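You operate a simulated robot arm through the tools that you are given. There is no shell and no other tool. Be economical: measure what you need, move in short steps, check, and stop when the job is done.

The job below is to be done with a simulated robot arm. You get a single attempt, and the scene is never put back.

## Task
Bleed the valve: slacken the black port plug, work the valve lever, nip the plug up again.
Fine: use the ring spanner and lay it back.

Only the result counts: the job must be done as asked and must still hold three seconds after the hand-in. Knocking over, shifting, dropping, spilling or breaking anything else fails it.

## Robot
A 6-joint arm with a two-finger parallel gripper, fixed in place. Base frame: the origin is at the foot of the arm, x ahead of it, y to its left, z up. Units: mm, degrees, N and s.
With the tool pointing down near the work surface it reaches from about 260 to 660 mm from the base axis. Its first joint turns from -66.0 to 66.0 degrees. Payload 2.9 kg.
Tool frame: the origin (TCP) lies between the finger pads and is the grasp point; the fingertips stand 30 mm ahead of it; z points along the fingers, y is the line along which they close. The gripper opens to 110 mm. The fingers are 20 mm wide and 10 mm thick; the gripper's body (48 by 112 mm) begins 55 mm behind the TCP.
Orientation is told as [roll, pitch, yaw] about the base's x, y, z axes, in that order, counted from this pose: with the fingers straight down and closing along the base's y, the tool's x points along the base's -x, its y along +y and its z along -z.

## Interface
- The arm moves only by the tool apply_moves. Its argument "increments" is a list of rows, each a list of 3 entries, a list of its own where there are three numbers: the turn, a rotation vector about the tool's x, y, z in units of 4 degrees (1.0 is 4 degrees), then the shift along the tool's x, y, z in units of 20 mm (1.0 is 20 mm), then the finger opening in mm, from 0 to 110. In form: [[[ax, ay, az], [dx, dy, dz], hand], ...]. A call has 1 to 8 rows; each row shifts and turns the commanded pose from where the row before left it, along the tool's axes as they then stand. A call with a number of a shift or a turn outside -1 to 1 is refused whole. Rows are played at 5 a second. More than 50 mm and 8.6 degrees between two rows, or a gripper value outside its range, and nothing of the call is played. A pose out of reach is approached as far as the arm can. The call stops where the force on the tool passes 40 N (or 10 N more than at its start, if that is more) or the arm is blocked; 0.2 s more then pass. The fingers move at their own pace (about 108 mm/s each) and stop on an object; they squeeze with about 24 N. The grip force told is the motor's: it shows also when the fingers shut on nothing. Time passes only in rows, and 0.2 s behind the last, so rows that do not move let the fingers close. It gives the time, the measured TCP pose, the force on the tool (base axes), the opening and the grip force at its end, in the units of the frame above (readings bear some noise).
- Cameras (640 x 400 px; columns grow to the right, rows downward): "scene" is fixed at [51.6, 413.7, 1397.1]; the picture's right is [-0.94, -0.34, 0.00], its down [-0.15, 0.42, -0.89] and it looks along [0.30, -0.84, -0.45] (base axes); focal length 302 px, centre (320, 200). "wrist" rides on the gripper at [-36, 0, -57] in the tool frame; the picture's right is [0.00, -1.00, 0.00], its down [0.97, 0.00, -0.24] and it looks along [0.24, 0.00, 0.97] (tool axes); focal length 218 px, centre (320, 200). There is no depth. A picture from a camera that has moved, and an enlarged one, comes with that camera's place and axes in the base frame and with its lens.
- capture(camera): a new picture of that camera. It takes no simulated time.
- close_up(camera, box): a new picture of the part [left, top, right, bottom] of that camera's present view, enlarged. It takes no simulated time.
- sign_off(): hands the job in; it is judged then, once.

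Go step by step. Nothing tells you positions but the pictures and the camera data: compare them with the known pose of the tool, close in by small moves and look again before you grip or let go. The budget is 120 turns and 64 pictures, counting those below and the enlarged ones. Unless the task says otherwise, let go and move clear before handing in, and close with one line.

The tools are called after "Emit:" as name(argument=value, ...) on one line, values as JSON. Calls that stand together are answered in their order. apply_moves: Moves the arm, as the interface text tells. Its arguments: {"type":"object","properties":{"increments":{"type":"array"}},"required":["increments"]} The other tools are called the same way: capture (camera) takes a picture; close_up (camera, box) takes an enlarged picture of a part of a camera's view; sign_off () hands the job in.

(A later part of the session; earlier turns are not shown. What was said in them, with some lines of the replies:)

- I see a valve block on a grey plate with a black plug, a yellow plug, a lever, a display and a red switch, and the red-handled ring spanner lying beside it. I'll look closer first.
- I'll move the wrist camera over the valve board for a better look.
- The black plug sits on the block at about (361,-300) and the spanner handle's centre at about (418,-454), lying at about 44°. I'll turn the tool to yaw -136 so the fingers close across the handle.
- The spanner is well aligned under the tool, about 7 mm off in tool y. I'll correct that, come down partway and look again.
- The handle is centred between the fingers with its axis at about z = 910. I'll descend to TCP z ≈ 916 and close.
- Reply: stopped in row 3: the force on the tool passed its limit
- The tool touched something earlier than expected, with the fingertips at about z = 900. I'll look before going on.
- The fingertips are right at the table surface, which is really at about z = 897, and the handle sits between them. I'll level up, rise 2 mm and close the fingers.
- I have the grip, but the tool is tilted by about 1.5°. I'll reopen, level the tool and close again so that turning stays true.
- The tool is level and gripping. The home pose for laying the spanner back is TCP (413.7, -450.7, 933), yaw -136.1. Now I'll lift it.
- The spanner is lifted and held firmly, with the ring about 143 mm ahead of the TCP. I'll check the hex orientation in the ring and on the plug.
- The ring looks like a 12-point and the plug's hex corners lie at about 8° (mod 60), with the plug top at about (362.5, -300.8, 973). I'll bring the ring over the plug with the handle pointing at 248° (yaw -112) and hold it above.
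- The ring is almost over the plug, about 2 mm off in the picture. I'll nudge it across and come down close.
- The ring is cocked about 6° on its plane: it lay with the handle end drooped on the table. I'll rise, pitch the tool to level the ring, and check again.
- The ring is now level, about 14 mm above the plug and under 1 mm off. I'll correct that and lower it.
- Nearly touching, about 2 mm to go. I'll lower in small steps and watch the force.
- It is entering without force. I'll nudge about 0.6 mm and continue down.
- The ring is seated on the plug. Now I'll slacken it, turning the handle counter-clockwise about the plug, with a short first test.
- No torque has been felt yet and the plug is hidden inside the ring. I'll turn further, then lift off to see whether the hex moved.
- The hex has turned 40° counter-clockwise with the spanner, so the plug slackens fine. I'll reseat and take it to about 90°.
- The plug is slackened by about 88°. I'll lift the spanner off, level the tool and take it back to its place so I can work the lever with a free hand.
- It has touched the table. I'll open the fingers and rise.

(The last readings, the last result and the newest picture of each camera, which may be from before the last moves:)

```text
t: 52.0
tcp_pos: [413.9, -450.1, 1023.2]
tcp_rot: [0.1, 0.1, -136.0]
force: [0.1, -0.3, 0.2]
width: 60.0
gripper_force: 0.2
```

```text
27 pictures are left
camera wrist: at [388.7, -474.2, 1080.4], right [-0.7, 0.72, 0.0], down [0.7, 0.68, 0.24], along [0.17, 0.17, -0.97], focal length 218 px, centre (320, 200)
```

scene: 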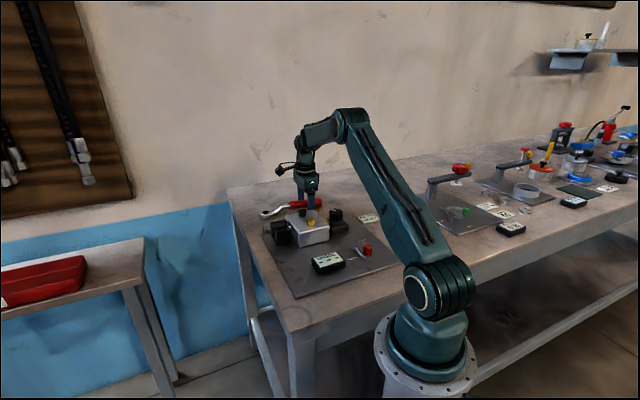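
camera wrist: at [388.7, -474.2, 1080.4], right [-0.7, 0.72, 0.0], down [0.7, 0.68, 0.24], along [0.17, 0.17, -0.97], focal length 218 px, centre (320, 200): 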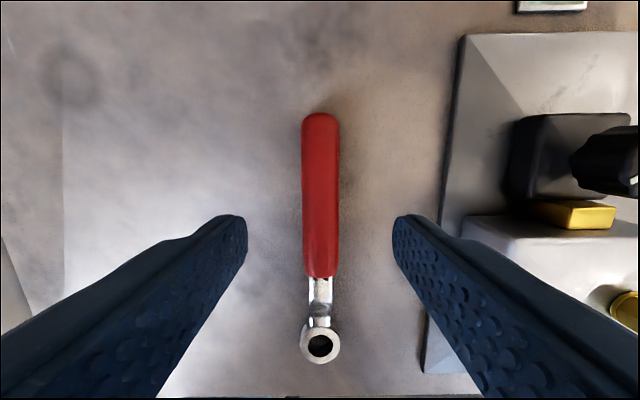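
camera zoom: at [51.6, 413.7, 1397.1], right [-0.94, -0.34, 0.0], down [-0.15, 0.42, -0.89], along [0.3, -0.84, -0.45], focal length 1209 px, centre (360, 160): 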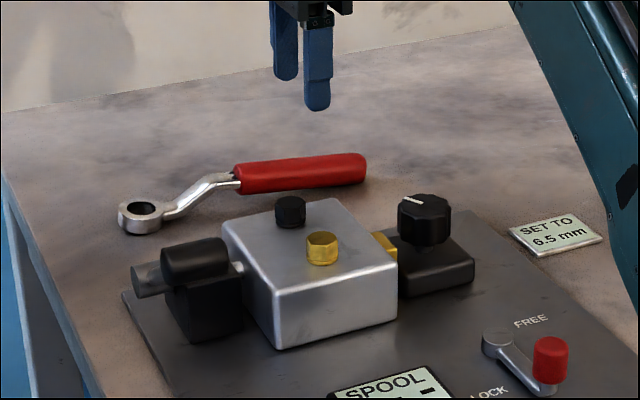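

The spanner is back in its place. Now I'll look closely at the valve lever and the LOCK/FREE lever.

Emit:
close_up(camera="scene", box=[254, 206, 318, 246])

Emit:
close_up(camera="scene", box=[304, 220, 384, 270])

```text
10.00 times, centred on (286, 226) of scene
camera zoom: at [51.6, 413.7, 1397.1], right [-0.94, -0.34, 0.0], down [-0.15, 0.42, -0.89], along [0.3, -0.84, -0.45], focal length 3023 px, centre (660, -60)
```

zoom: 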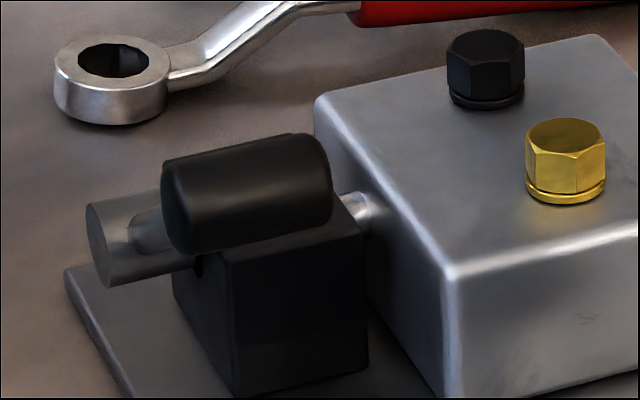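

```text
8.00 times, centred on (344, 245) of scene
camera zoom: at [51.6, 413.7, 1397.1], right [-0.94, -0.34, 0.0], down [-0.15, 0.42, -0.89], along [0.3, -0.84, -0.45], focal length 2418 px, centre (128, -160)
```

zoom: 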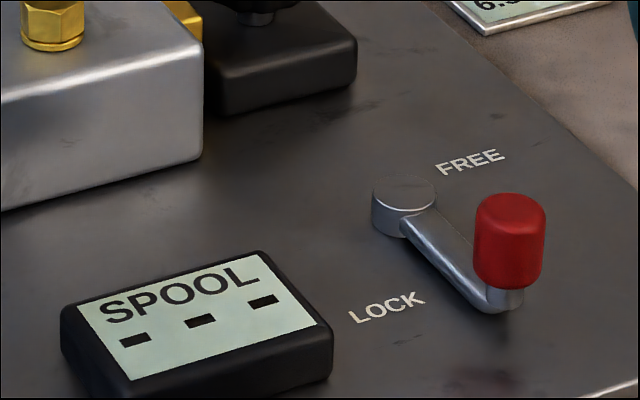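

The lever's crossbar grip is at about (354, -131, 1025), on an arm standing about 32° up from a horizontal hub, and the red lock lever seems to be on the LOCK side. I'll try the valve lever first, going over its grip with fingers open.

Emit:
apply_moves(increments=[[[0, 0, 0], [0, 0, -1], 70], [[0, 0, 0], [0, 0, -1], 70], [[0, 0, 0], [0, 0, -1], 70], [[0, 0, 0], [0, 0, -1], 70], [[0, 0, 0], [0.63, -0.96, 0], 70], [[0, 0, 0], [0.63, -0.96, 0], 70], [[0, 0, 0], [0.63, -0.96, 0], 70], [[0, 0, 0], [0.63, -0.96, 0], 70]])

Emit:
apply_moves(increments=[[[0, 0, 0], [0.63, -0.96, 0], 70], [[0, 0, 0], [0.63, -0.96, 0], 70], [[0, 0, 0], [0.63, -0.96, 0], 70], [[0, 0, 0], [0.63, -0.96, 0], 70], [[0, 0, 0], [0.63, -0.96, 0], 70], [[0, 0, 0], [0.63, -0.96, 0], 70], [[0, 0, 0], [0.63, -0.96, 0], 70], [[0, 0, 0], [0.63, -0.96, 0], 70]])

Emit:
apply_moves(increments=[[[0, 0, 0], [0.63, -0.96, 0], 70], [[0, 0, 0], [0.63, -0.96, 0], 70], [[0, 0, 0], [0, 0, 0], 70]])

Emit:
capture(camera="wrist")

```text
t: 53.8
tcp_pos: [395.3, -361.3, 1102.4]
tcp_rot: [0.1, 0.0, -135.9]
force: [0.5, 0.0, -0.3]
width: 69.9
gripper_force: 0.1
```

```text
t: 55.6
tcp_pos: [362.5, -180.8, 1102.6]
tcp_rot: [0.1, 0.1, -135.9]
force: [0.7, -0.4, 0.3]
width: 70.2
gripper_force: 0.0
```

```text
t: 56.4
tcp_pos: [354.2, -134.4, 1102.8]
tcp_rot: [0.0, 0.1, -135.9]
force: [0.5, -0.7, 0.0]
width: 70.1
gripper_force: 0.0
```

```text
24 pictures are left
camera wrist: at [328.3, -158.0, 1159.5], right [-0.7, 0.72, 0.0], down [0.7, 0.68, 0.24], along [0.17, 0.17, -0.97], focal length 218 px, centre (320, 200)
```

wrist: 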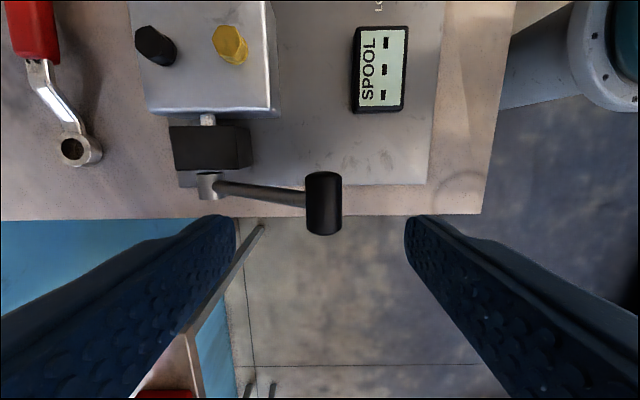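

The arm joins the grip at its middle, so I'll take the grip on its outer half, about 15 mm along tool x, at z ≈ 1028.

Emit:
apply_moves(increments=[[[0, 0, 0], [0.75, -0.09, 0], 60], [[0, 0, 0], [0, 0, 0.9], 60], [[0, 0, 0], [0, 0, 0.9], 60], [[0, 0, 0], [0, 0, 0.8], 60], [[0, 0, 0], [0, 0, 0.8], 60], [[0, 0, 0], [0, 0, 0], 60]])

Emit:
capture(camera="wrist")

Emit:
close_up(camera="scene", box=[240, 190, 336, 250])

```text
t: 57.8
tcp_pos: [365.0, -124.0, 1034.8]
tcp_rot: [0.0, 0.0, -136.0]
force: [-0.3, -0.4, 0.3]
width: 60.2
gripper_force: 0.0
```

```text
23 pictures are left
camera wrist: at [339.2, -147.4, 1092.8], right [-0.7, 0.72, 0.0], down [0.7, 0.68, 0.24], along [0.17, 0.17, -0.97], focal length 218 px, centre (320, 200)
```

wrist: 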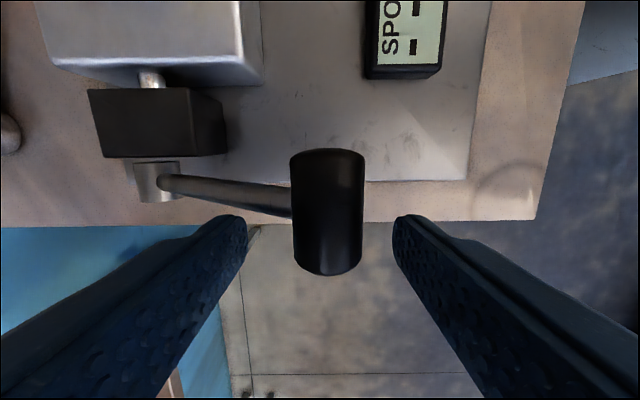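

```text
6.67 times, centred on (288, 220) of scene
camera zoom: at [51.6, 413.7, 1397.1], right [-0.94, -0.34, 0.0], down [-0.15, 0.42, -0.89], along [0.3, -0.84, -0.45], focal length 2015 px, centre (533, 67)
```

zoom: 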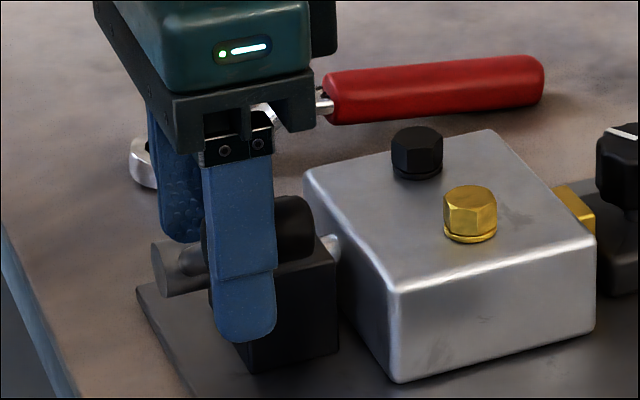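

Emit:
apply_moves(increments=[[[0, 0, 0], [0, -0.1, 0.3], 60], [[0, 0, 0], [0, 0, 0], 40], [[0, 0, 0], [0, 0, 0], 25], [[0, 0, 0], [0, 0, 0], 10], [[0, 0, 0], [0, 0, 0], 10], [[0, 0, 0], [0, 0, 0], 10]])

Emit:
capture(camera="wrist")

```text
t: 59.2
tcp_pos: [360.8, -119.5, 1029.2]
tcp_rot: [-0.1, 0.2, -135.5]
force: [-7.2, 32.6, 16.7]
width: 24.3
gripper_force: 14.3
```

```text
21 pictures are left
camera wrist: at [336.8, -144.4, 1087.1], right [-0.7, 0.71, 0.0], down [0.69, 0.68, 0.24], along [0.17, 0.17, -0.97], focal length 218 px, centre (320, 200)
```

wrist: 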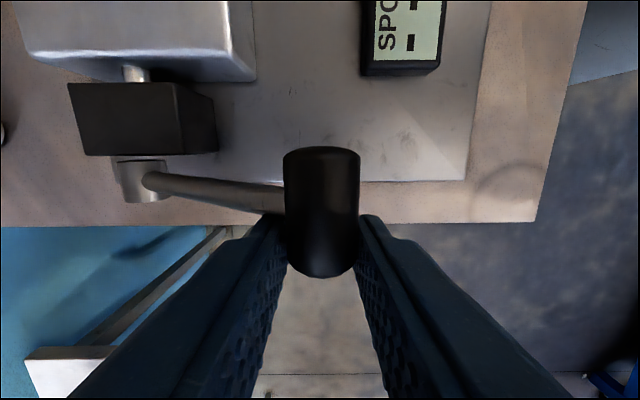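

There is side load from the closing: the lever is stiff. I'll ease the tool along the force and recheck before testing motion.

Emit:
apply_moves(increments=[[[0, 0, 0], [0.03, -0.08, -0.02], 10], [[0, 0, 0], [0, 0, 0], 10]])

```text
t: 59.8
tcp_pos: [363.6, -121.2, 1029.2]
tcp_rot: [0.2, 0.3, -135.9]
force: [1.7, 14.9, 6.5]
width: 22.1
gripper_force: 45.0
```

Emit:
apply_moves(increments=[[[0, 0, 0], [0.03, -0.04, -0.01], 10], [[0, 0, 0], [0, 0, 0], 10], [[0, 0, 0], [0, -0.08, 0.128], 10], [[0, 0, 0], [0, -0.08, 0.128], 10], [[0, 0, 0], [0, 0, 0], 10]])

```text
t: 61.0
tcp_pos: [359.0, -117.7, 1024.5]
tcp_rot: [0.1, 0.1, -135.9]
force: [12.9, 1.3, -0.7]
width: 22.2
gripper_force: 45.1
```

The lever follows with little force. I'll continue down along its arc, turning the tool with it.

Emit:
apply_moves(increments=[[[-0.53, 0, 0], [0, -0.132, 0.212], 10], [[-0.53, 0, 0], [0, -0.132, 0.212], 10], [[-0.53, 0, 0], [0, -0.132, 0.212], 10], [[0, 0, 0], [0, 0, 0], 10]])

Emit:
close_up(camera="scene", box=[240, 185, 384, 275])

```text
t: 62.0
tcp_pos: [354.0, -112.0, 1011.0]
tcp_rot: [6.6, 0.1, -135.8]
force: [24.5, 0.1, -8.3]
width: 22.0
gripper_force: 45.2
```

```text
4.44 times, centred on (312, 230) of scene
camera zoom: at [52.4, 413.7, 1397.1], right [-0.94, -0.34, 0.0], down [-0.15, 0.42, -0.89], along [0.3, -0.84, -0.45], focal length 1344 px, centre (356, 67)
```

zoom: 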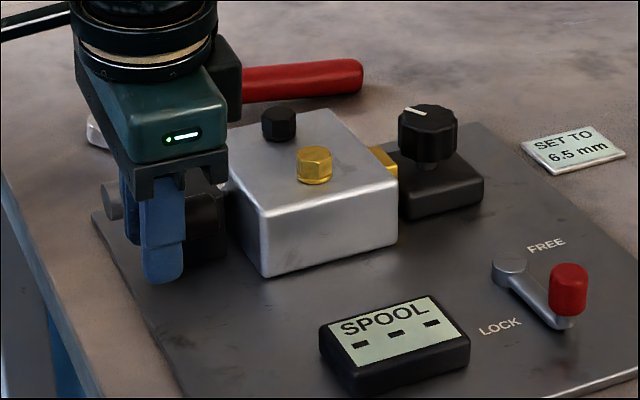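

Emit:
capture(camera="wrist")

```text
19 pictures are left
camera wrist: at [324.9, -132.2, 1068.7], right [-0.69, 0.71, -0.11], down [0.68, 0.7, 0.24], along [0.25, 0.09, -0.96], focal length 218 px, centre (320, 200)
```

wrist: 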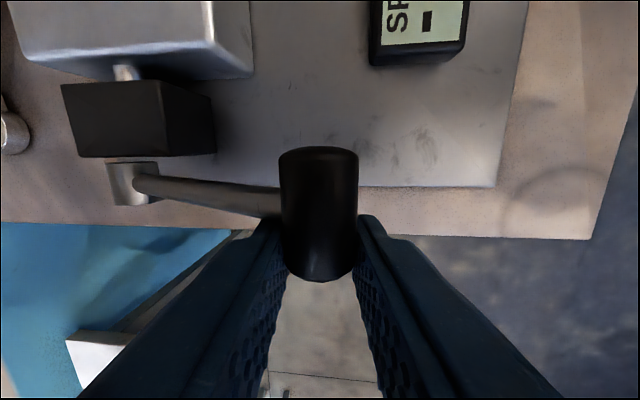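

The grip stays fixed in the fingers while the lever swings down, so the lever is moving freely. I'll ease the radial load and carry on.

Emit:
apply_moves(increments=[[[0, 0, 0], [0.03, 0.07, 0], 10], [[0, 0, 0], [0, 0, 0], 10], [[-0.53, 0, 0], [0, -0.115, 0.222], 10], [[-0.53, 0, 0], [0, -0.115, 0.222], 10], [[-0.53, 0, 0], [0, -0.115, 0.222], 10], [[0, 0, 0], [0, 0, 0], 10]])

```text
t: 63.4
tcp_pos: [349.7, -108.6, 998.0]
tcp_rot: [12.6, -0.1, -135.9]
force: [-1.3, 10.5, 5.4]
width: 21.9
gripper_force: 45.2
```

Emit:
apply_moves(increments=[[[-0.53, 0, 0], [0, -0.115, 0.222], 10], [[-0.53, 0, 0], [0, -0.115, 0.222], 10], [[-0.53, 0, 0], [0, -0.115, 0.222], 10], [[-0.53, 0, 0], [0, -0.115, 0.222], 10], [[0, 0, 0], [0, 0, 0], 10]])

Emit:
close_up(camera="scene", box=[240, 185, 384, 275])

```text
t: 64.6
tcp_pos: [346.0, -103.3, 978.1]
tcp_rot: [20.7, 0.0, -135.9]
force: [-21.5, 25.2, 6.0]
width: 22.1
gripper_force: 44.9
```

```text
4.44 times, centred on (312, 230) of scene
camera zoom: at [51.0, 414.4, 1396.9], right [-0.94, -0.34, 0.0], down [-0.15, 0.42, -0.9], along [0.3, -0.84, -0.45], focal length 1344 px, centre (356, 67)
```

zoom: 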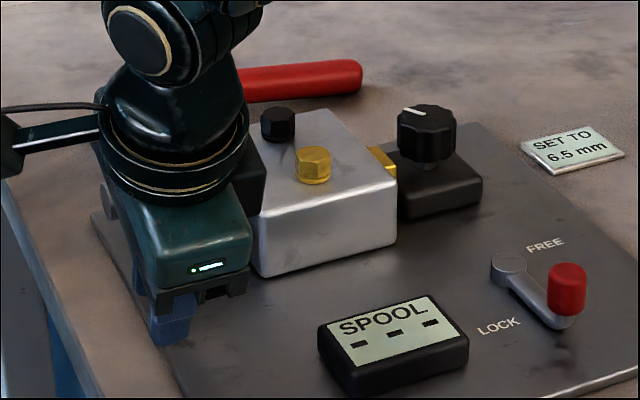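

Some radial load again, so I'll correct it outward and continue downward gently to look for the end stop.

Emit:
apply_moves(increments=[[[0, 0, 0], [0, -0.1, 0], 10], [[0, 0, 0], [0, 0, 0], 10], [[-0.3, 0, 0], [0, -0.115, 0.222], 10], [[-0.3, 0, 0], [0, -0.115, 0.222], 10], [[-0.3, 0, 0], [0, -0.115, 0.222], 10], [[0, 0, 0], [0, 0, 0], 10]])

```text
t: 65.8
tcp_pos: [345.7, -104.7, 966.5]
tcp_rot: [24.2, 0.0, -136.0]
force: [-12.1, 9.6, 19.9]
width: 22.2
gripper_force: 45.2
stopped in row 5: the force on the tool passed its limit (the readings are from after the stop); the commanded pose is now the measured one
```

That is most likely the lower end stop, after about 30° of travel. Now I'll swing the lever back up along its arc.

Emit:
apply_moves(increments=[[[0.756, 0, 0], [0, 0.222, -0.359], 10], [[0.756, 0, 0], [0, 0.225, -0.357], 10], [[0.756, 0, 0], [0, 0.227, -0.356], 10], [[0.756, 0, 0], [0, 0.229, -0.354], 10], [[0, 0, 0], [0, 0, 0], 10]])

```text
t: 67.0
tcp_pos: [350.8, -109.9, 1000.8]
tcp_rot: [12.2, 0.0, -136.1]
force: [-3.6, 0.1, 1.7]
width: 22.1
gripper_force: 45.2
```

Very smooth. I'll continue up to the start height and slightly beyond to feel for the upper stop.

Emit:
apply_moves(increments=[[[0.756, 0, 0], [0, 0.232, -0.353], 10], [[0.756, 0, 0], [0, 0.234, -0.351], 10], [[0.756, 0, 0], [0, 0.236, -0.35], 10], [[0.756, 0, 0], [0, 0.238, -0.348], 10], [[0, 0, 0], [0, 0, 0], 10]])

Emit:
close_up(camera="scene", box=[240, 185, 384, 275])

```text
t: 68.2
tcp_pos: [362.3, -119.9, 1029.3]
tcp_rot: [0.3, 0.1, -136.2]
force: [9.0, -13.2, -10.2]
width: 21.9
gripper_force: 44.8
```

```text
4.44 times, centred on (312, 230) of scene
camera zoom: at [52.0, 413.3, 1397.2], right [-0.94, -0.34, 0.0], down [-0.15, 0.42, -0.89], along [0.3, -0.84, -0.45], focal length 1344 px, centre (356, 67)
```

zoom: 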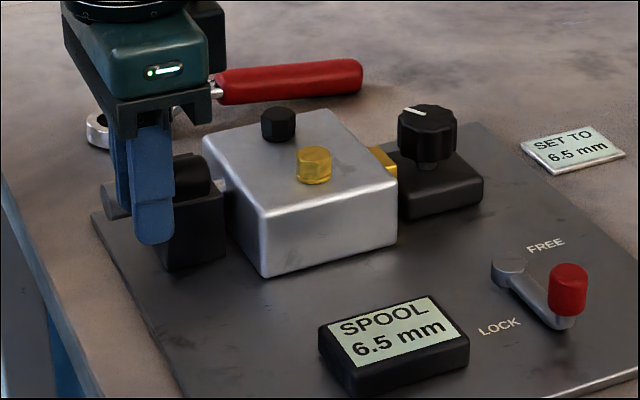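

The display now reads SPOOL 6.5 mm, matching the card, so working the lever has done it and the lever is back at its start. I'll ease off, let go and rise.

Emit:
apply_moves(increments=[[[0, 0, 0], [0, 0.02, 0.04], 10], [[0, 0, 0], [0, 0, 0], 26], [[0, 0, 0], [0, 0, 0], 40], [[0, 0, 0], [0, 0, 0], 50], [[0, 0, 0], [0, 0, -0.8], 50], [[0, 0, 0], [0, 0, -1], 50], [[0, 0, 0], [0, 0, -1], 50], [[0, 0, 0], [0, 0, -0.8], 50]])

Emit:
close_up(camera="scene", box=[240, 180, 384, 270])

```text
t: 70.0
tcp_pos: [361.7, -120.0, 1100.6]
tcp_rot: [0.2, 0.0, -136.0]
force: [0.7, 0.6, 0.2]
width: 50.1
gripper_force: 0.1
```

```text
4.44 times, centred on (312, 225) of scene
camera zoom: at [51.6, 413.7, 1397.1], right [-0.94, -0.34, 0.0], down [-0.15, 0.42, -0.89], along [0.3, -0.84, -0.45], focal length 1344 px, centre (356, 89)
```

zoom: 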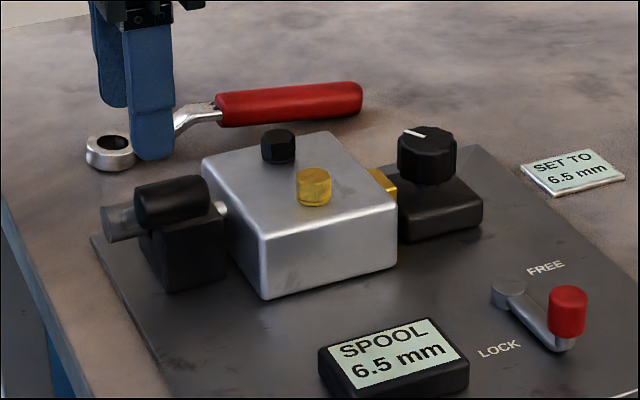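

The reading holds. I'll go back to the spanner.

Emit:
apply_moves(increments=[[[0, 0, 0], [-0.685, 0.9775, 0], 60], [[0, 0, 0], [-0.685, 0.9775, 0], 60], [[0, 0, 0], [-0.685, 0.9775, 0], 60], [[0, 0, 0], [-0.685, 0.9775, 0], 60], [[0, 0, 0], [-0.685, 0.9775, 0], 60], [[0, 0, 0], [-0.685, 0.9775, 0], 60], [[0, 0, 0], [-0.685, 0.9775, 0], 60]])

Emit:
apply_moves(increments=[[[0, 0, 0], [-0.685, 0.9775, 0], 60], [[0, 0, 0], [-0.685, 0.9775, 0], 60], [[0, 0, 0], [-0.685, 0.9775, 0], 60], [[0, 0, 0], [-0.685, 0.9775, 0], 60], [[0, 0, 0], [-0.685, 0.9775, 0], 60], [[0, 0, 0], [-0.685, 0.9775, 0], 60], [[0, 0, 0], [-0.685, 0.9775, 0], 60], [[0, 0, 0], [0, 0, 0], 60]])

Emit:
apply_moves(increments=[[[0, 0, 0], [0, 0, 1], 60], [[0, 0, 0], [0, 0, 1], 60], [[0, 0, 0], [0, 0, 1], 60], [[0, 0, 0], [0, 0, 1], 60], [[0, 0, 0], [0, 0, 1], 60], [[0, 0, 0], [0, 0, 1], 60], [[0, 0, 0], [0, 0, 1], 60], [[0, 0, 0], [0, 0, 0], 60]])

Emit:
capture(camera="wrist")

```text
t: 71.5
tcp_pos: [388.4, -284.3, 1099.9]
tcp_rot: [0.3, 0.1, -136.0]
force: [-0.3, 0.0, 0.4]
width: 60.0
gripper_force: 0.1
```

```text
t: 73.3
tcp_pos: [415.0, -449.6, 1100.1]
tcp_rot: [0.2, 0.0, -136.0]
force: [-0.3, 0.5, -0.9]
width: 59.9
gripper_force: 0.2
```

```text
t: 75.2
tcp_pos: [415.0, -449.4, 959.5]
tcp_rot: [0.2, 0.0, -135.9]
force: [-0.3, 0.5, 0.5]
width: 60.0
gripper_force: 0.2
```

```text
15 pictures are left
camera wrist: at [390.0, -473.7, 1017.5], right [-0.69, 0.72, 0.0], down [0.7, 0.68, 0.24], along [0.18, 0.16, -0.97], focal length 218 px, centre (320, 200)
```

wrist: 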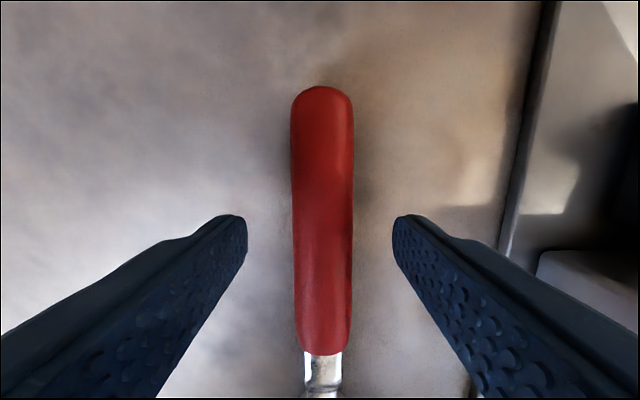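

Emit:
apply_moves(increments=[[[0.05, 0, 0], [0, -0.03, 0.7], 60], [[0, 0, 0], [0, 0, 0.6], 60], [[0, 0, 0], [0, 0, 0], 50], [[0, 0, 0], [0, 0, 0], 30], [[0, 0, 0], [0, 0, 0], 10], [[0, 0, 0], [0, 0, 0], 10], [[0, 0, 0], [0, 0, 0], 10]])

Emit:
apply_moves(increments=[[[0, 0, 0], [0, 0, -0.3], 10], [[0, 0, 0], [0, 0, -0.7], 10], [[0, 0, 0], [0, 0, -1], 10], [[0, 0, 0], [0, 0, -1], 10], [[0, 0, 0], [0, 0, -1], 10], [[0, 0, 0], [0, 0, -1], 10], [[0, 0, 0], [0, 0, -1], 10], [[0, 0, 0], [0, 0, 0], 10]])

```text
t: 76.8
tcp_pos: [415.1, -450.3, 933.3]
tcp_rot: [0.0, 0.0, -136.1]
force: [-0.5, 0.4, -0.9]
width: 27.7
gripper_force: 24.0
```

```text
t: 78.5
tcp_pos: [415.1, -450.6, 1055.6]
tcp_rot: [-0.1, -0.1, -135.9]
force: [0.8, -0.4, -4.6]
width: 27.6
gripper_force: 24.1
```

The spanner is up again. I'll retrace the earlier path back to the plug with the handle direction at 336° (yaw -24).

Emit:
apply_moves(increments=[[[0, 0, 0], [0.974, -0.1075, -0.13], 10], [[0, 0, 0], [0.974, -0.1075, -0.13], 10], [[0, 0, 0], [0.974, -0.1075, -0.13], 10], [[0, 0, 0], [0.974, -0.1075, -0.13], 10], [[0, 0, 0], [0.974, -0.1075, -0.13], 10], [[0, 0, 0], [0.974, -0.1075, -0.13], 10], [[0, 0, -1], [0, 0, 0], 10], [[0, 0, -1], [0, 0, 0], 10]])

Emit:
apply_moves(increments=[[[0, 0, -1], [0, 0, 0], 10], [[0, 0, -1], [0, 0, 0], 10], [[0, 0, -1], [0, 0, 0], 10], [[0, 0, -1], [0, 0, 0], 10], [[0, 0, -1], [0, 0, 0], 10], [[0, 0, -1], [0, 0, 0], 10], [[0, 0, -1], [0, 0, 0], 10], [[0, 0, -1], [0, 0, 0], 10]])

Emit:
apply_moves(increments=[[[0, 0, -1], [0, 0, 0], 10], [[0, 0, -1], [0, 0, 0], 10], [[0, 0, -1], [0, 0, 0], 10], [[0, 0, -1], [0, 0, 0], 10], [[0, 0, -1], [0, 0, 0], 10], [[0, 0, -1], [0, 0, 0], 10], [[0, 0, -1], [0, 0, 0], 10], [[0, 0, -1], [0, 0, 0], 10]])

Emit:
apply_moves(increments=[[[0, 0, -1], [0, 0, 0], 10], [[0, 0, -1], [0, 0, 0], 10], [[0, 0, -1], [0, 0, 0], 10], [[0, 0, -1], [0, 0, 0], 10], [[0, 0, -1], [0, 0, 0], 10], [[0, 0, -1], [0, 0, 0], 10], [[0, 0, -1], [0, 0, 0], 10], [[0, 0, -1], [0, 0, 0], 10]])

Emit:
apply_moves(increments=[[[0, 0, -1], [0, 0, 0], 10], [[0, 0, -1], [0, 0, 0], 10], [[0, -0.785, 0], [0, 0, 0], 10], [[0, -0.785, 0], [0, 0, 0], 10], [[0, 0, 0], [0, 0, 0], 10]])

Emit:
close_up(camera="scene", box=[270, 180, 334, 220])

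```text
t: 80.3
tcp_pos: [489.7, -359.9, 1070.1]
tcp_rot: [0.1, 0.0, -127.8]
force: [0.5, -0.2, -4.8]
width: 27.9
gripper_force: 24.2
```

```text
t: 82.2
tcp_pos: [490.8, -360.7, 1071.8]
tcp_rot: [-0.1, 0.0, -95.9]
force: [0.0, 0.2, -3.6]
width: 27.6
gripper_force: 23.5
```

```text
t: 84.0
tcp_pos: [490.6, -361.5, 1070.7]
tcp_rot: [0.0, 0.0, -63.8]
force: [-0.8, 0.3, -4.4]
width: 27.4
gripper_force: 23.5
```

```text
t: 85.8
tcp_pos: [489.9, -359.8, 1070.0]
tcp_rot: [0.0, 0.0, -31.8]
force: [0.2, 0.1, -2.8]
width: 27.6
gripper_force: 23.7
```

```text
t: 87.0
tcp_pos: [490.5, -359.6, 1071.0]
tcp_rot: [-0.1, -6.3, -23.9]
force: [0.3, -0.7, -2.8]
width: 27.7
gripper_force: 24.4
```

```text
10.00 times, centred on (302, 200) of scene
camera zoom: at [51.7, 413.7, 1397.1], right [-0.94, -0.34, 0.0], down [-0.15, 0.42, -0.89], along [0.3, -0.84, -0.45], focal length 3023 px, centre (500, 200)
```

zoom: 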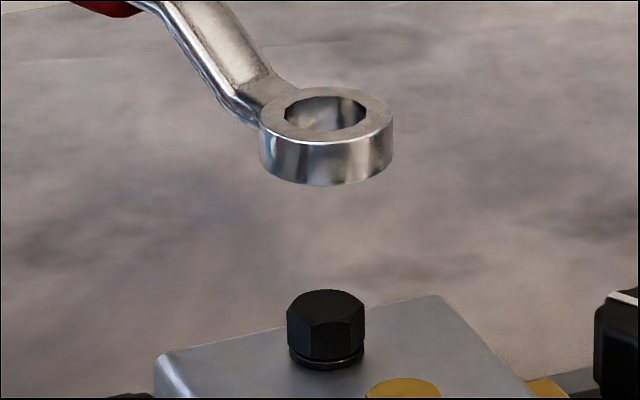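

Emit:
apply_moves(increments=[[[0, 0, 0], [-0.042, 0.041, 0], 10], [[0, 0, 0], [0.11, 0, 0.99], 10], [[0, 0, 0], [0.11, 0, 0.99], 10], [[0, 0, 0], [0.02, 0, 0.19], 10], [[0, 0, 0], [0, 0, 0], 10]])

Emit:
close_up(camera="scene", box=[284, 195, 324, 220])

```text
t: 88.2
tcp_pos: [490.1, -360.7, 1028.6]
tcp_rot: [0.0, -6.4, -24.0]
force: [-0.3, -0.2, -4.1]
width: 27.7
gripper_force: 23.8
```

```text
16.00 times, centred on (304, 208) of scene
camera zoom: at [51.7, 413.7, 1397.1], right [-0.94, -0.34, 0.0], down [-0.15, 0.42, -0.89], along [0.3, -0.84, -0.45], focal length 4836 px, centre (576, 80)
```

zoom: 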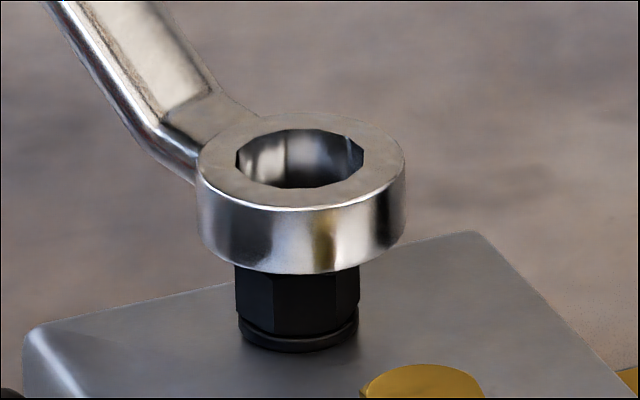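

Emit:
apply_moves(increments=[[[0, 0, 0], [-0.03, 0.02, 0], 10], [[0, 0, 0], [0.033, 0, 0.298], 10], [[0, 0, 0], [0.011, 0, 0.1], 10], [[0, 0, 0], [0.011, 0, 0.1], 10], [[0, 0, 0], [0, 0, 0], 10]])

Emit:
close_up(camera="scene", box=[284, 195, 324, 220])

```text
t: 89.3
tcp_pos: [492.5, -359.5, 1017.9]
tcp_rot: [0.1, -6.3, -24.0]
force: [0.1, 0.4, -2.6]
width: 27.8
gripper_force: 24.2
```

```text
16.00 times, centred on (304, 208) of scene
camera zoom: at [51.7, 413.7, 1397.1], right [-0.94, -0.34, 0.0], down [-0.15, 0.42, -0.89], along [0.3, -0.84, -0.45], focal length 4836 px, centre (576, 80)
```

zoom: 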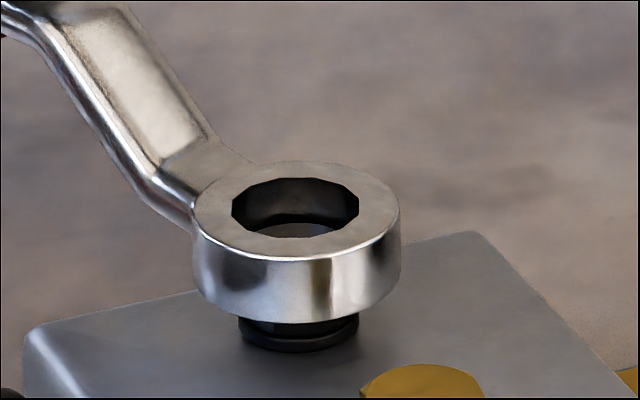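

It is going on freely. I'll lower it the rest of the way.

Emit:
apply_moves(increments=[[[0, 0, 0], [0.011, 0, 0.1], 10], [[0, 0, 0], [0.011, 0, 0.1], 10], [[0, 0, 0], [0.011, 0, 0.1], 10], [[0, 0, 0], [0, 0, 0], 10]])

Emit:
close_up(camera="scene", box=[284, 195, 324, 220])

```text
t: 90.3
tcp_pos: [490.7, -359.4, 1010.7]
tcp_rot: [0.0, -6.2, -24.1]
force: [0.1, -0.1, -2.7]
width: 27.7
gripper_force: 24.0
```

```text
16.00 times, centred on (304, 208) of scene
camera zoom: at [51.7, 413.7, 1397.1], right [-0.94, -0.34, 0.0], down [-0.15, 0.42, -0.89], along [0.3, -0.84, -0.45], focal length 4836 px, centre (576, 80)
```

zoom: 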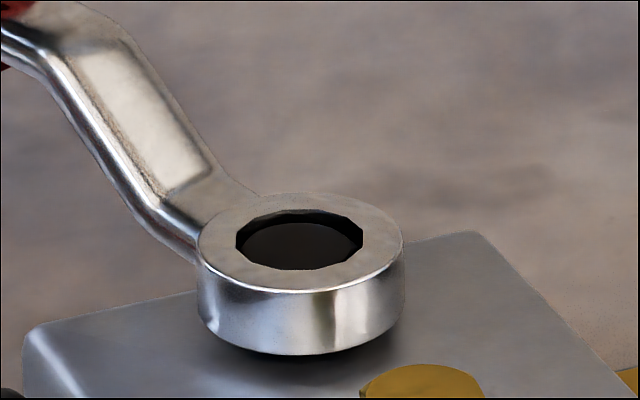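

Seated. Now I'll tighten clockwise, with the same arc in reverse.

Emit:
apply_moves(increments=[[[0.11, 0, 0.994], [0.0172, -0.4917, 0], 10], [[0.11, 0, 0.994], [0.0172, -0.4917, 0], 10], [[0.11, 0, 0.994], [0.0172, -0.4917, 0], 10], [[0.11, 0, 0.994], [0.0172, -0.4917, 0], 10], [[0.11, 0, 0.994], [0.0172, -0.4917, 0], 10], [[0.11, 0, 0.994], [0.0172, -0.4917, 0], 10], [[0.11, 0, 0.994], [0.0172, -0.4917, 0], 10], [[0, 0, 0], [0, 0, 0], 10]])

Emit:
apply_moves(increments=[[[0.11, 0, 0.994], [0.0172, -0.4917, 0], 10], [[0.11, 0, 0.994], [0.0172, -0.4917, 0], 10], [[0.11, 0, 0.994], [0.0172, -0.4917, 0], 10], [[0.11, 0, 0.994], [0.0172, -0.4917, 0], 10], [[0.11, 0, 0.994], [0.0172, -0.4917, 0], 10], [[0.11, 0, 0.994], [0.0172, -0.4917, 0], 10], [[0.11, 0, 0.994], [0.0172, -0.4917, 0], 10], [[0, 0, 0], [0, 0, 0], 10]])

```text
t: 92.2
tcp_pos: [450.3, -412.7, 1011.1]
tcp_rot: [-0.1, -6.3, -52.1]
force: [-0.3, 0.3, -2.5]
width: 27.7
gripper_force: 23.5
```

```text
t: 94.0
tcp_pos: [388.2, -441.7, 1012.0]
tcp_rot: [0.0, -6.3, -80.1]
force: [0.4, 0.4, -3.2]
width: 27.4
gripper_force: 23.2
```

Emit:
apply_moves(increments=[[[0.11, 0, 0.994], [0.0172, -0.4917, 0], 10], [[0.11, 0, 0.994], [0.0172, -0.4917, 0], 10], [[0.11, 0, 0.994], [0.0172, -0.4917, 0], 10], [[0.11, 0, 0.994], [0.0172, -0.4917, 0], 10], [[0.11, 0, 0.994], [0.0172, -0.4917, 0], 10], [[0.11, 0, 0.994], [0.0172, -0.4917, 0], 10], [[0.11, 0, 0.994], [0.0172, -0.4917, 0], 10], [[0, 0, 0], [0, 0, 0], 10]])

Emit:
apply_moves(increments=[[[0.055, 0, 0.497], [0.0043, -0.2459, 0], 10], [[0.055, 0, 0.497], [0.0043, -0.2459, 0], 10], [[0, 0, 0], [0, 0, 0], 10]])

```text
t: 95.8
tcp_pos: [319.6, -436.4, 1011.2]
tcp_rot: [0.1, -6.3, -108.3]
force: [0.3, -0.6, -3.0]
width: 27.9
gripper_force: 24.2
```

```text
t: 96.5
tcp_pos: [310.5, -432.3, 1012.0]
tcp_rot: [0.0, -6.3, -112.1]
force: [0.1, 0.3, -3.2]
width: 27.8
gripper_force: 24.0
```

Back at the starting angle without torque. I'll go on in small steps until it nips.

Emit:
apply_moves(increments=[[[0.055, 0, 0.497], [0.0043, -0.2459, 0], 10], [[0, 0, 0], [0, 0, 0], 10]])

Emit:
apply_moves(increments=[[[0.055, 0, 0.497], [0.0043, -0.2459, 0], 10], [[0, 0, 0], [0, 0, 0], 10]])

Emit:
apply_moves(increments=[[[0.055, 0, 0.497], [0.0043, -0.2459, 0], 10], [[0, 0, 0], [0, 0, 0], 10]])

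```text
t: 97.2
tcp_pos: [306.3, -430.6, 1011.7]
tcp_rot: [-0.1, -6.2, -114.1]
force: [0.5, -0.7, -3.3]
width: 27.4
gripper_force: 24.2
```

```text
t: 97.8
tcp_pos: [301.1, -429.8, 1010.1]
tcp_rot: [0.0, -6.2, -116.1]
force: [0.5, -0.7, -3.4]
width: 27.7
gripper_force: 24.1
```

```text
t: 98.3
tcp_pos: [296.6, -425.8, 1010.1]
tcp_rot: [0.0, -6.3, -118.2]
force: [1.1, -2.8, -3.1]
width: 28.0
gripper_force: 23.6
```

A slight resistance is starting. I'll continue in small steps.

Emit:
apply_moves(increments=[[[0.055, 0, 0.497], [0.0043, -0.2459, 0], 10], [[0, 0, 0], [0, 0, 0], 10]])

Emit:
apply_moves(increments=[[[0.028, 0, 0.249], [0.001, -0.123, 0], 10], [[0, 0, 0], [0, 0, 0], 10]])

```text
t: 99.0
tcp_pos: [293.0, -423.8, 1011.8]
tcp_rot: [0.0, -6.4, -120.1]
force: [2.5, -1.0, -2.8]
width: 27.7
gripper_force: 23.3
```

```text
t: 99.5
tcp_pos: [291.6, -422.6, 1010.8]
tcp_rot: [0.0, -6.3, -121.1]
force: [1.9, -1.5, -2.8]
width: 27.5
gripper_force: 24.3
```

Emit:
apply_moves(increments=[[[0.028, 0, 0.249], [0.001, -0.123, 0], 10], [[0.028, 0, 0.249], [0.001, -0.123, 0], 10], [[0, 0, 0], [0, 0, 0], 10]])

Emit:
apply_moves(increments=[[[0.028, 0, 0.249], [0.001, -0.123, 0], 10], [[0.028, 0, 0.249], [0.001, -0.123, 0], 10], [[0, 0, 0], [0, 0, 0], 10]])

```text
t: 100.3
tcp_pos: [287.5, -420.2, 1010.3]
tcp_rot: [0.0, -6.3, -123.3]
force: [1.4, -3.5, -3.0]
width: 28.1
gripper_force: 24.2
```

```text
t: 101.2
tcp_pos: [283.9, -418.6, 1010.9]
tcp_rot: [0.0, -6.2, -125.0]
force: [1.9, -4.6, -1.5]
width: 28.1
gripper_force: 24.8
```

Emit:
apply_moves(increments=[[[0.028, 0, 0.249], [0.001, -0.123, 0], 10], [[0.028, 0, 0.249], [0.001, -0.123, 0], 10], [[0, 0, 0], [0, 0, 0], 10]])

Emit:
close_up(camera="scene", box=[276, 190, 340, 230])

```text
t: 102.0
tcp_pos: [280.2, -414.7, 1010.5]
tcp_rot: [0.1, -6.3, -127.2]
force: [3.1, -4.4, -0.6]
width: 27.9
gripper_force: 24.5
```

```text
10.00 times, centred on (308, 210) of scene
camera zoom: at [51.7, 413.6, 1397.2], right [-0.94, -0.34, 0.0], down [-0.15, 0.42, -0.89], along [0.3, -0.84, -0.45], focal length 3023 px, centre (440, 100)
```

zoom: 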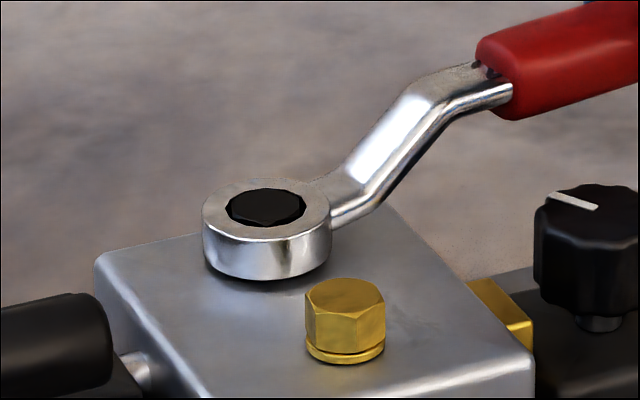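

The ring looks seated deeper but the torque is only slowly rising. I'll lift it off and check the hex angle.

Emit:
apply_moves(increments=[[[0, 0, 0], [-0.05, 0, -0.45], 10], [[0, 0, 0], [-0.07, 0, -0.6], 10], [[0, 0, 0], [-0.07, 0, -0.6], 10], [[0, 0, 0], [0, 0, 0], 10]])

Emit:
close_up(camera="scene", box=[284, 195, 324, 220])

```text
t: 103.0
tcp_pos: [277.7, -413.3, 1044.0]
tcp_rot: [-0.1, -6.3, -127.1]
force: [-0.4, -0.4, -3.7]
width: 27.5
gripper_force: 24.3
```

```text
16.00 times, centred on (304, 208) of scene
camera zoom: at [51.7, 413.7, 1397.1], right [-0.94, -0.34, 0.0], down [-0.15, 0.42, -0.89], along [0.3, -0.84, -0.45], focal length 4836 px, centre (576, 80)
```

zoom: 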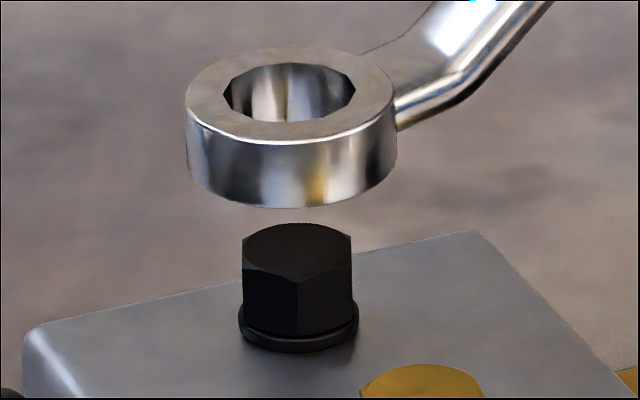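

The hex followed the ring all the way and now sits about 12–14° past its original angle, with the torque clearly rising. I'll check the display and surroundings for any sign.

Emit:
close_up(camera="scene", box=[240, 185, 384, 275])

```text
4.44 times, centred on (312, 230) of scene
camera zoom: at [51.7, 413.7, 1397.1], right [-0.94, -0.34, 0.0], down [-0.15, 0.42, -0.89], along [0.3, -0.84, -0.45], focal length 1344 px, centre (356, 67)
```

zoom: 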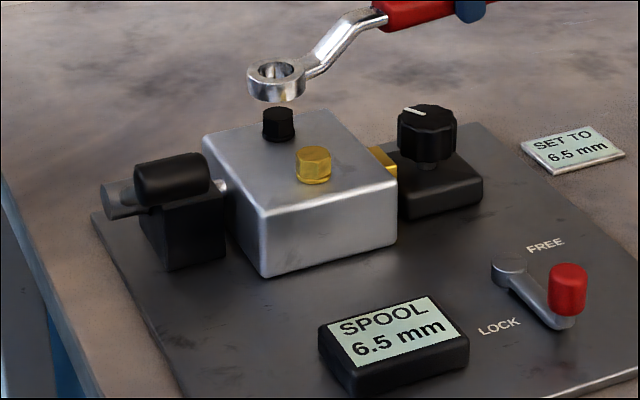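

The system reads 6.5 mm and the plug is nipped past its original position. I'll take the spanner back to its place.

Emit:
apply_moves(increments=[[[0, 0, 0], [-0.11, 0, -0.99], 10], [[0, 0, 0], [-0.11, 0, -0.5], 10], [[0, 0.785, 0], [0, 0, 0], 10], [[0, 0.785, 0], [0, 0, 0], 10], [[0, 0, 1], [0, 0, 0], 10], [[0, 0, 1], [0, 0, 0], 10], [[0, 0, 0.22], [0, 0, 0], 10], [[0, 0, 0], [0, 0, 0], 10]])

```text
t: 104.8
tcp_pos: [278.2, -416.6, 1073.8]
tcp_rot: [0.0, 0.0, -136.1]
force: [0.3, -0.4, -2.7]
width: 27.6
gripper_force: 24.4
```

Emit:
apply_moves(increments=[[[0, 0, 0], [0.536, 0.851, 0], 10], [[0, 0, 0], [0.536, 0.851, 0], 10], [[0, 0, 0], [0.536, 0.851, 0], 10], [[0, 0, 0], [0.536, 0.851, 0], 10], [[0, 0, 0], [0.536, 0.851, 0], 10], [[0, 0, 0], [0.536, 0.851, 0], 10], [[0, 0, 0], [0.536, 0.851, 0], 10], [[0, 0, 0], [0, 0, 0], 10]])

Emit:
apply_moves(increments=[[[0, 0, 0], [0, 0, 1], 10], [[0, 0, 0], [0, 0, 1], 10], [[0, 0, 0], [0, 0, 1], 10], [[0, 0, 0], [0, 0, 1], 10], [[0, 0, 0], [0, 0, 1], 10], [[0, 0, 0], [0, 0, 1], 10], [[0, 0, 0], [0, 0, 0.6], 10], [[0, 0, 0], [0, 0, 0], 10]])

Emit:
close_up(camera="scene", box=[250, 160, 362, 230])

```text
t: 106.5
tcp_pos: [415.2, -450.3, 1073.1]
tcp_rot: [0.0, 0.0, -135.9]
force: [-0.1, -0.9, -3.8]
width: 27.5
gripper_force: 23.9
```

```text
t: 108.3
tcp_pos: [413.2, -450.0, 942.2]
tcp_rot: [0.0, 0.0, -136.0]
force: [0.3, 0.2, -3.2]
width: 27.9
gripper_force: 23.8
```

```text
5.71 times, centred on (306, 195) of scene
camera zoom: at [51.7, 413.7, 1397.1], right [-0.94, -0.34, 0.0], down [-0.15, 0.42, -0.89], along [0.3, -0.84, -0.45], focal length 1727 px, centre (400, 229)
```

zoom: 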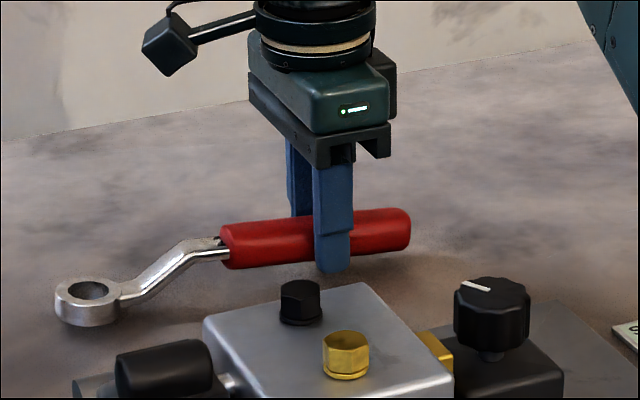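

Good alignment, about 9 mm to go. I'll lower until it touches.

Emit:
apply_moves(increments=[[[0, 0, 0], [0, 0, 0.2], 10], [[0, 0, 0], [0, 0, 0.1], 10], [[0, 0, 0], [0, 0, 0.07], 10], [[0, 0, 0], [0, 0, 0], 10]])

Emit:
apply_moves(increments=[[[0, 0, 0], [0, 0, 0.05], 10], [[0, 0, 0], [0, 0, 0], 10]])

```text
t: 109.3
tcp_pos: [413.8, -449.4, 934.9]
tcp_rot: [0.1, 0.0, -136.1]
force: [-2.6, -2.6, 4.5]
width: 27.9
gripper_force: 24.2
```

```text
t: 110.0
tcp_pos: [414.1, -449.5, 935.1]
tcp_rot: [0.0, 0.0, -136.1]
force: [-3.8, -2.4, 7.4]
width: 27.6
gripper_force: 23.6
```

It has touched the table. I'll release and rise.

Emit:
apply_moves(increments=[[[0, 0, 0], [0, 0, 0], 30], [[0, 0, 0], [0, 0, 0], 40], [[0, 0, 0], [0, 0, 0], 60], [[0, 0, 0], [0, 0, -0.5], 60], [[0, 0, 0], [0, 0, -1], 60], [[0, 0, 0], [0, 0, -1], 60], [[0, 0, 0], [0, 0, -1], 60], [[0, 0, 0], [0, 0, -1], 60]])

Emit:
apply_moves(increments=[[[0, 0, 0], [0, 0, -1], 60], [[0, 0, 0], [0, 0, -1], 60], [[0, 0, 0], [0, 0, -1], 60], [[0, 0, 0], [0, 0, 0], 60]])

Emit:
close_up(camera="scene", box=[230, 170, 390, 270])

Emit:
capture(camera="wrist")

```text
t: 111.8
tcp_pos: [414.0, -450.2, 1023.1]
tcp_rot: [-0.2, 0.0, -136.0]
force: [0.3, 0.6, 0.1]
width: 60.0
gripper_force: 0.2
```

```text
t: 112.8
tcp_pos: [415.5, -449.8, 1083.6]
tcp_rot: [0.0, 0.1, -136.0]
force: [0.0, -0.8, -0.6]
width: 60.2
gripper_force: 0.0
```

```text
4.00 times, centred on (310, 220) of scene
camera zoom: at [51.6, 413.7, 1397.1], right [-0.94, -0.34, 0.0], down [-0.15, 0.42, -0.89], along [0.3, -0.84, -0.45], focal length 1209 px, centre (360, 120)
```

zoom: 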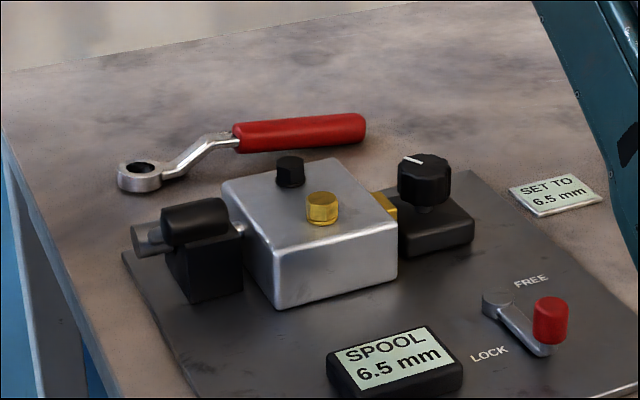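

```text
5 pictures are left
camera wrist: at [389.7, -473.8, 1142.1], right [-0.69, 0.72, 0.0], down [0.7, 0.67, 0.24], along [0.17, 0.17, -0.97], focal length 218 px, centre (320, 200)
```

wrist: 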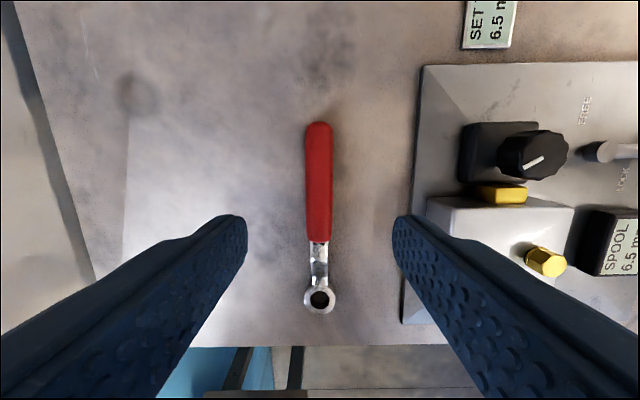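

The spanner is back where it lay, the display holds at 6.5 mm, and the arm is clear with nothing else moved. I'm handing in.

Emit:
sign_off()

```text
The job is handed in.
```

The valve is bled: I slackened the black plug about 88°, worked the lever down about 30° and back, nipped the plug up 12–14° past its starting angle, and laid the ring spanner back. The display now reads 6.5 mm. I judged the nip only by the hex angle and a light, rising resistance (about 5 N at the handle).
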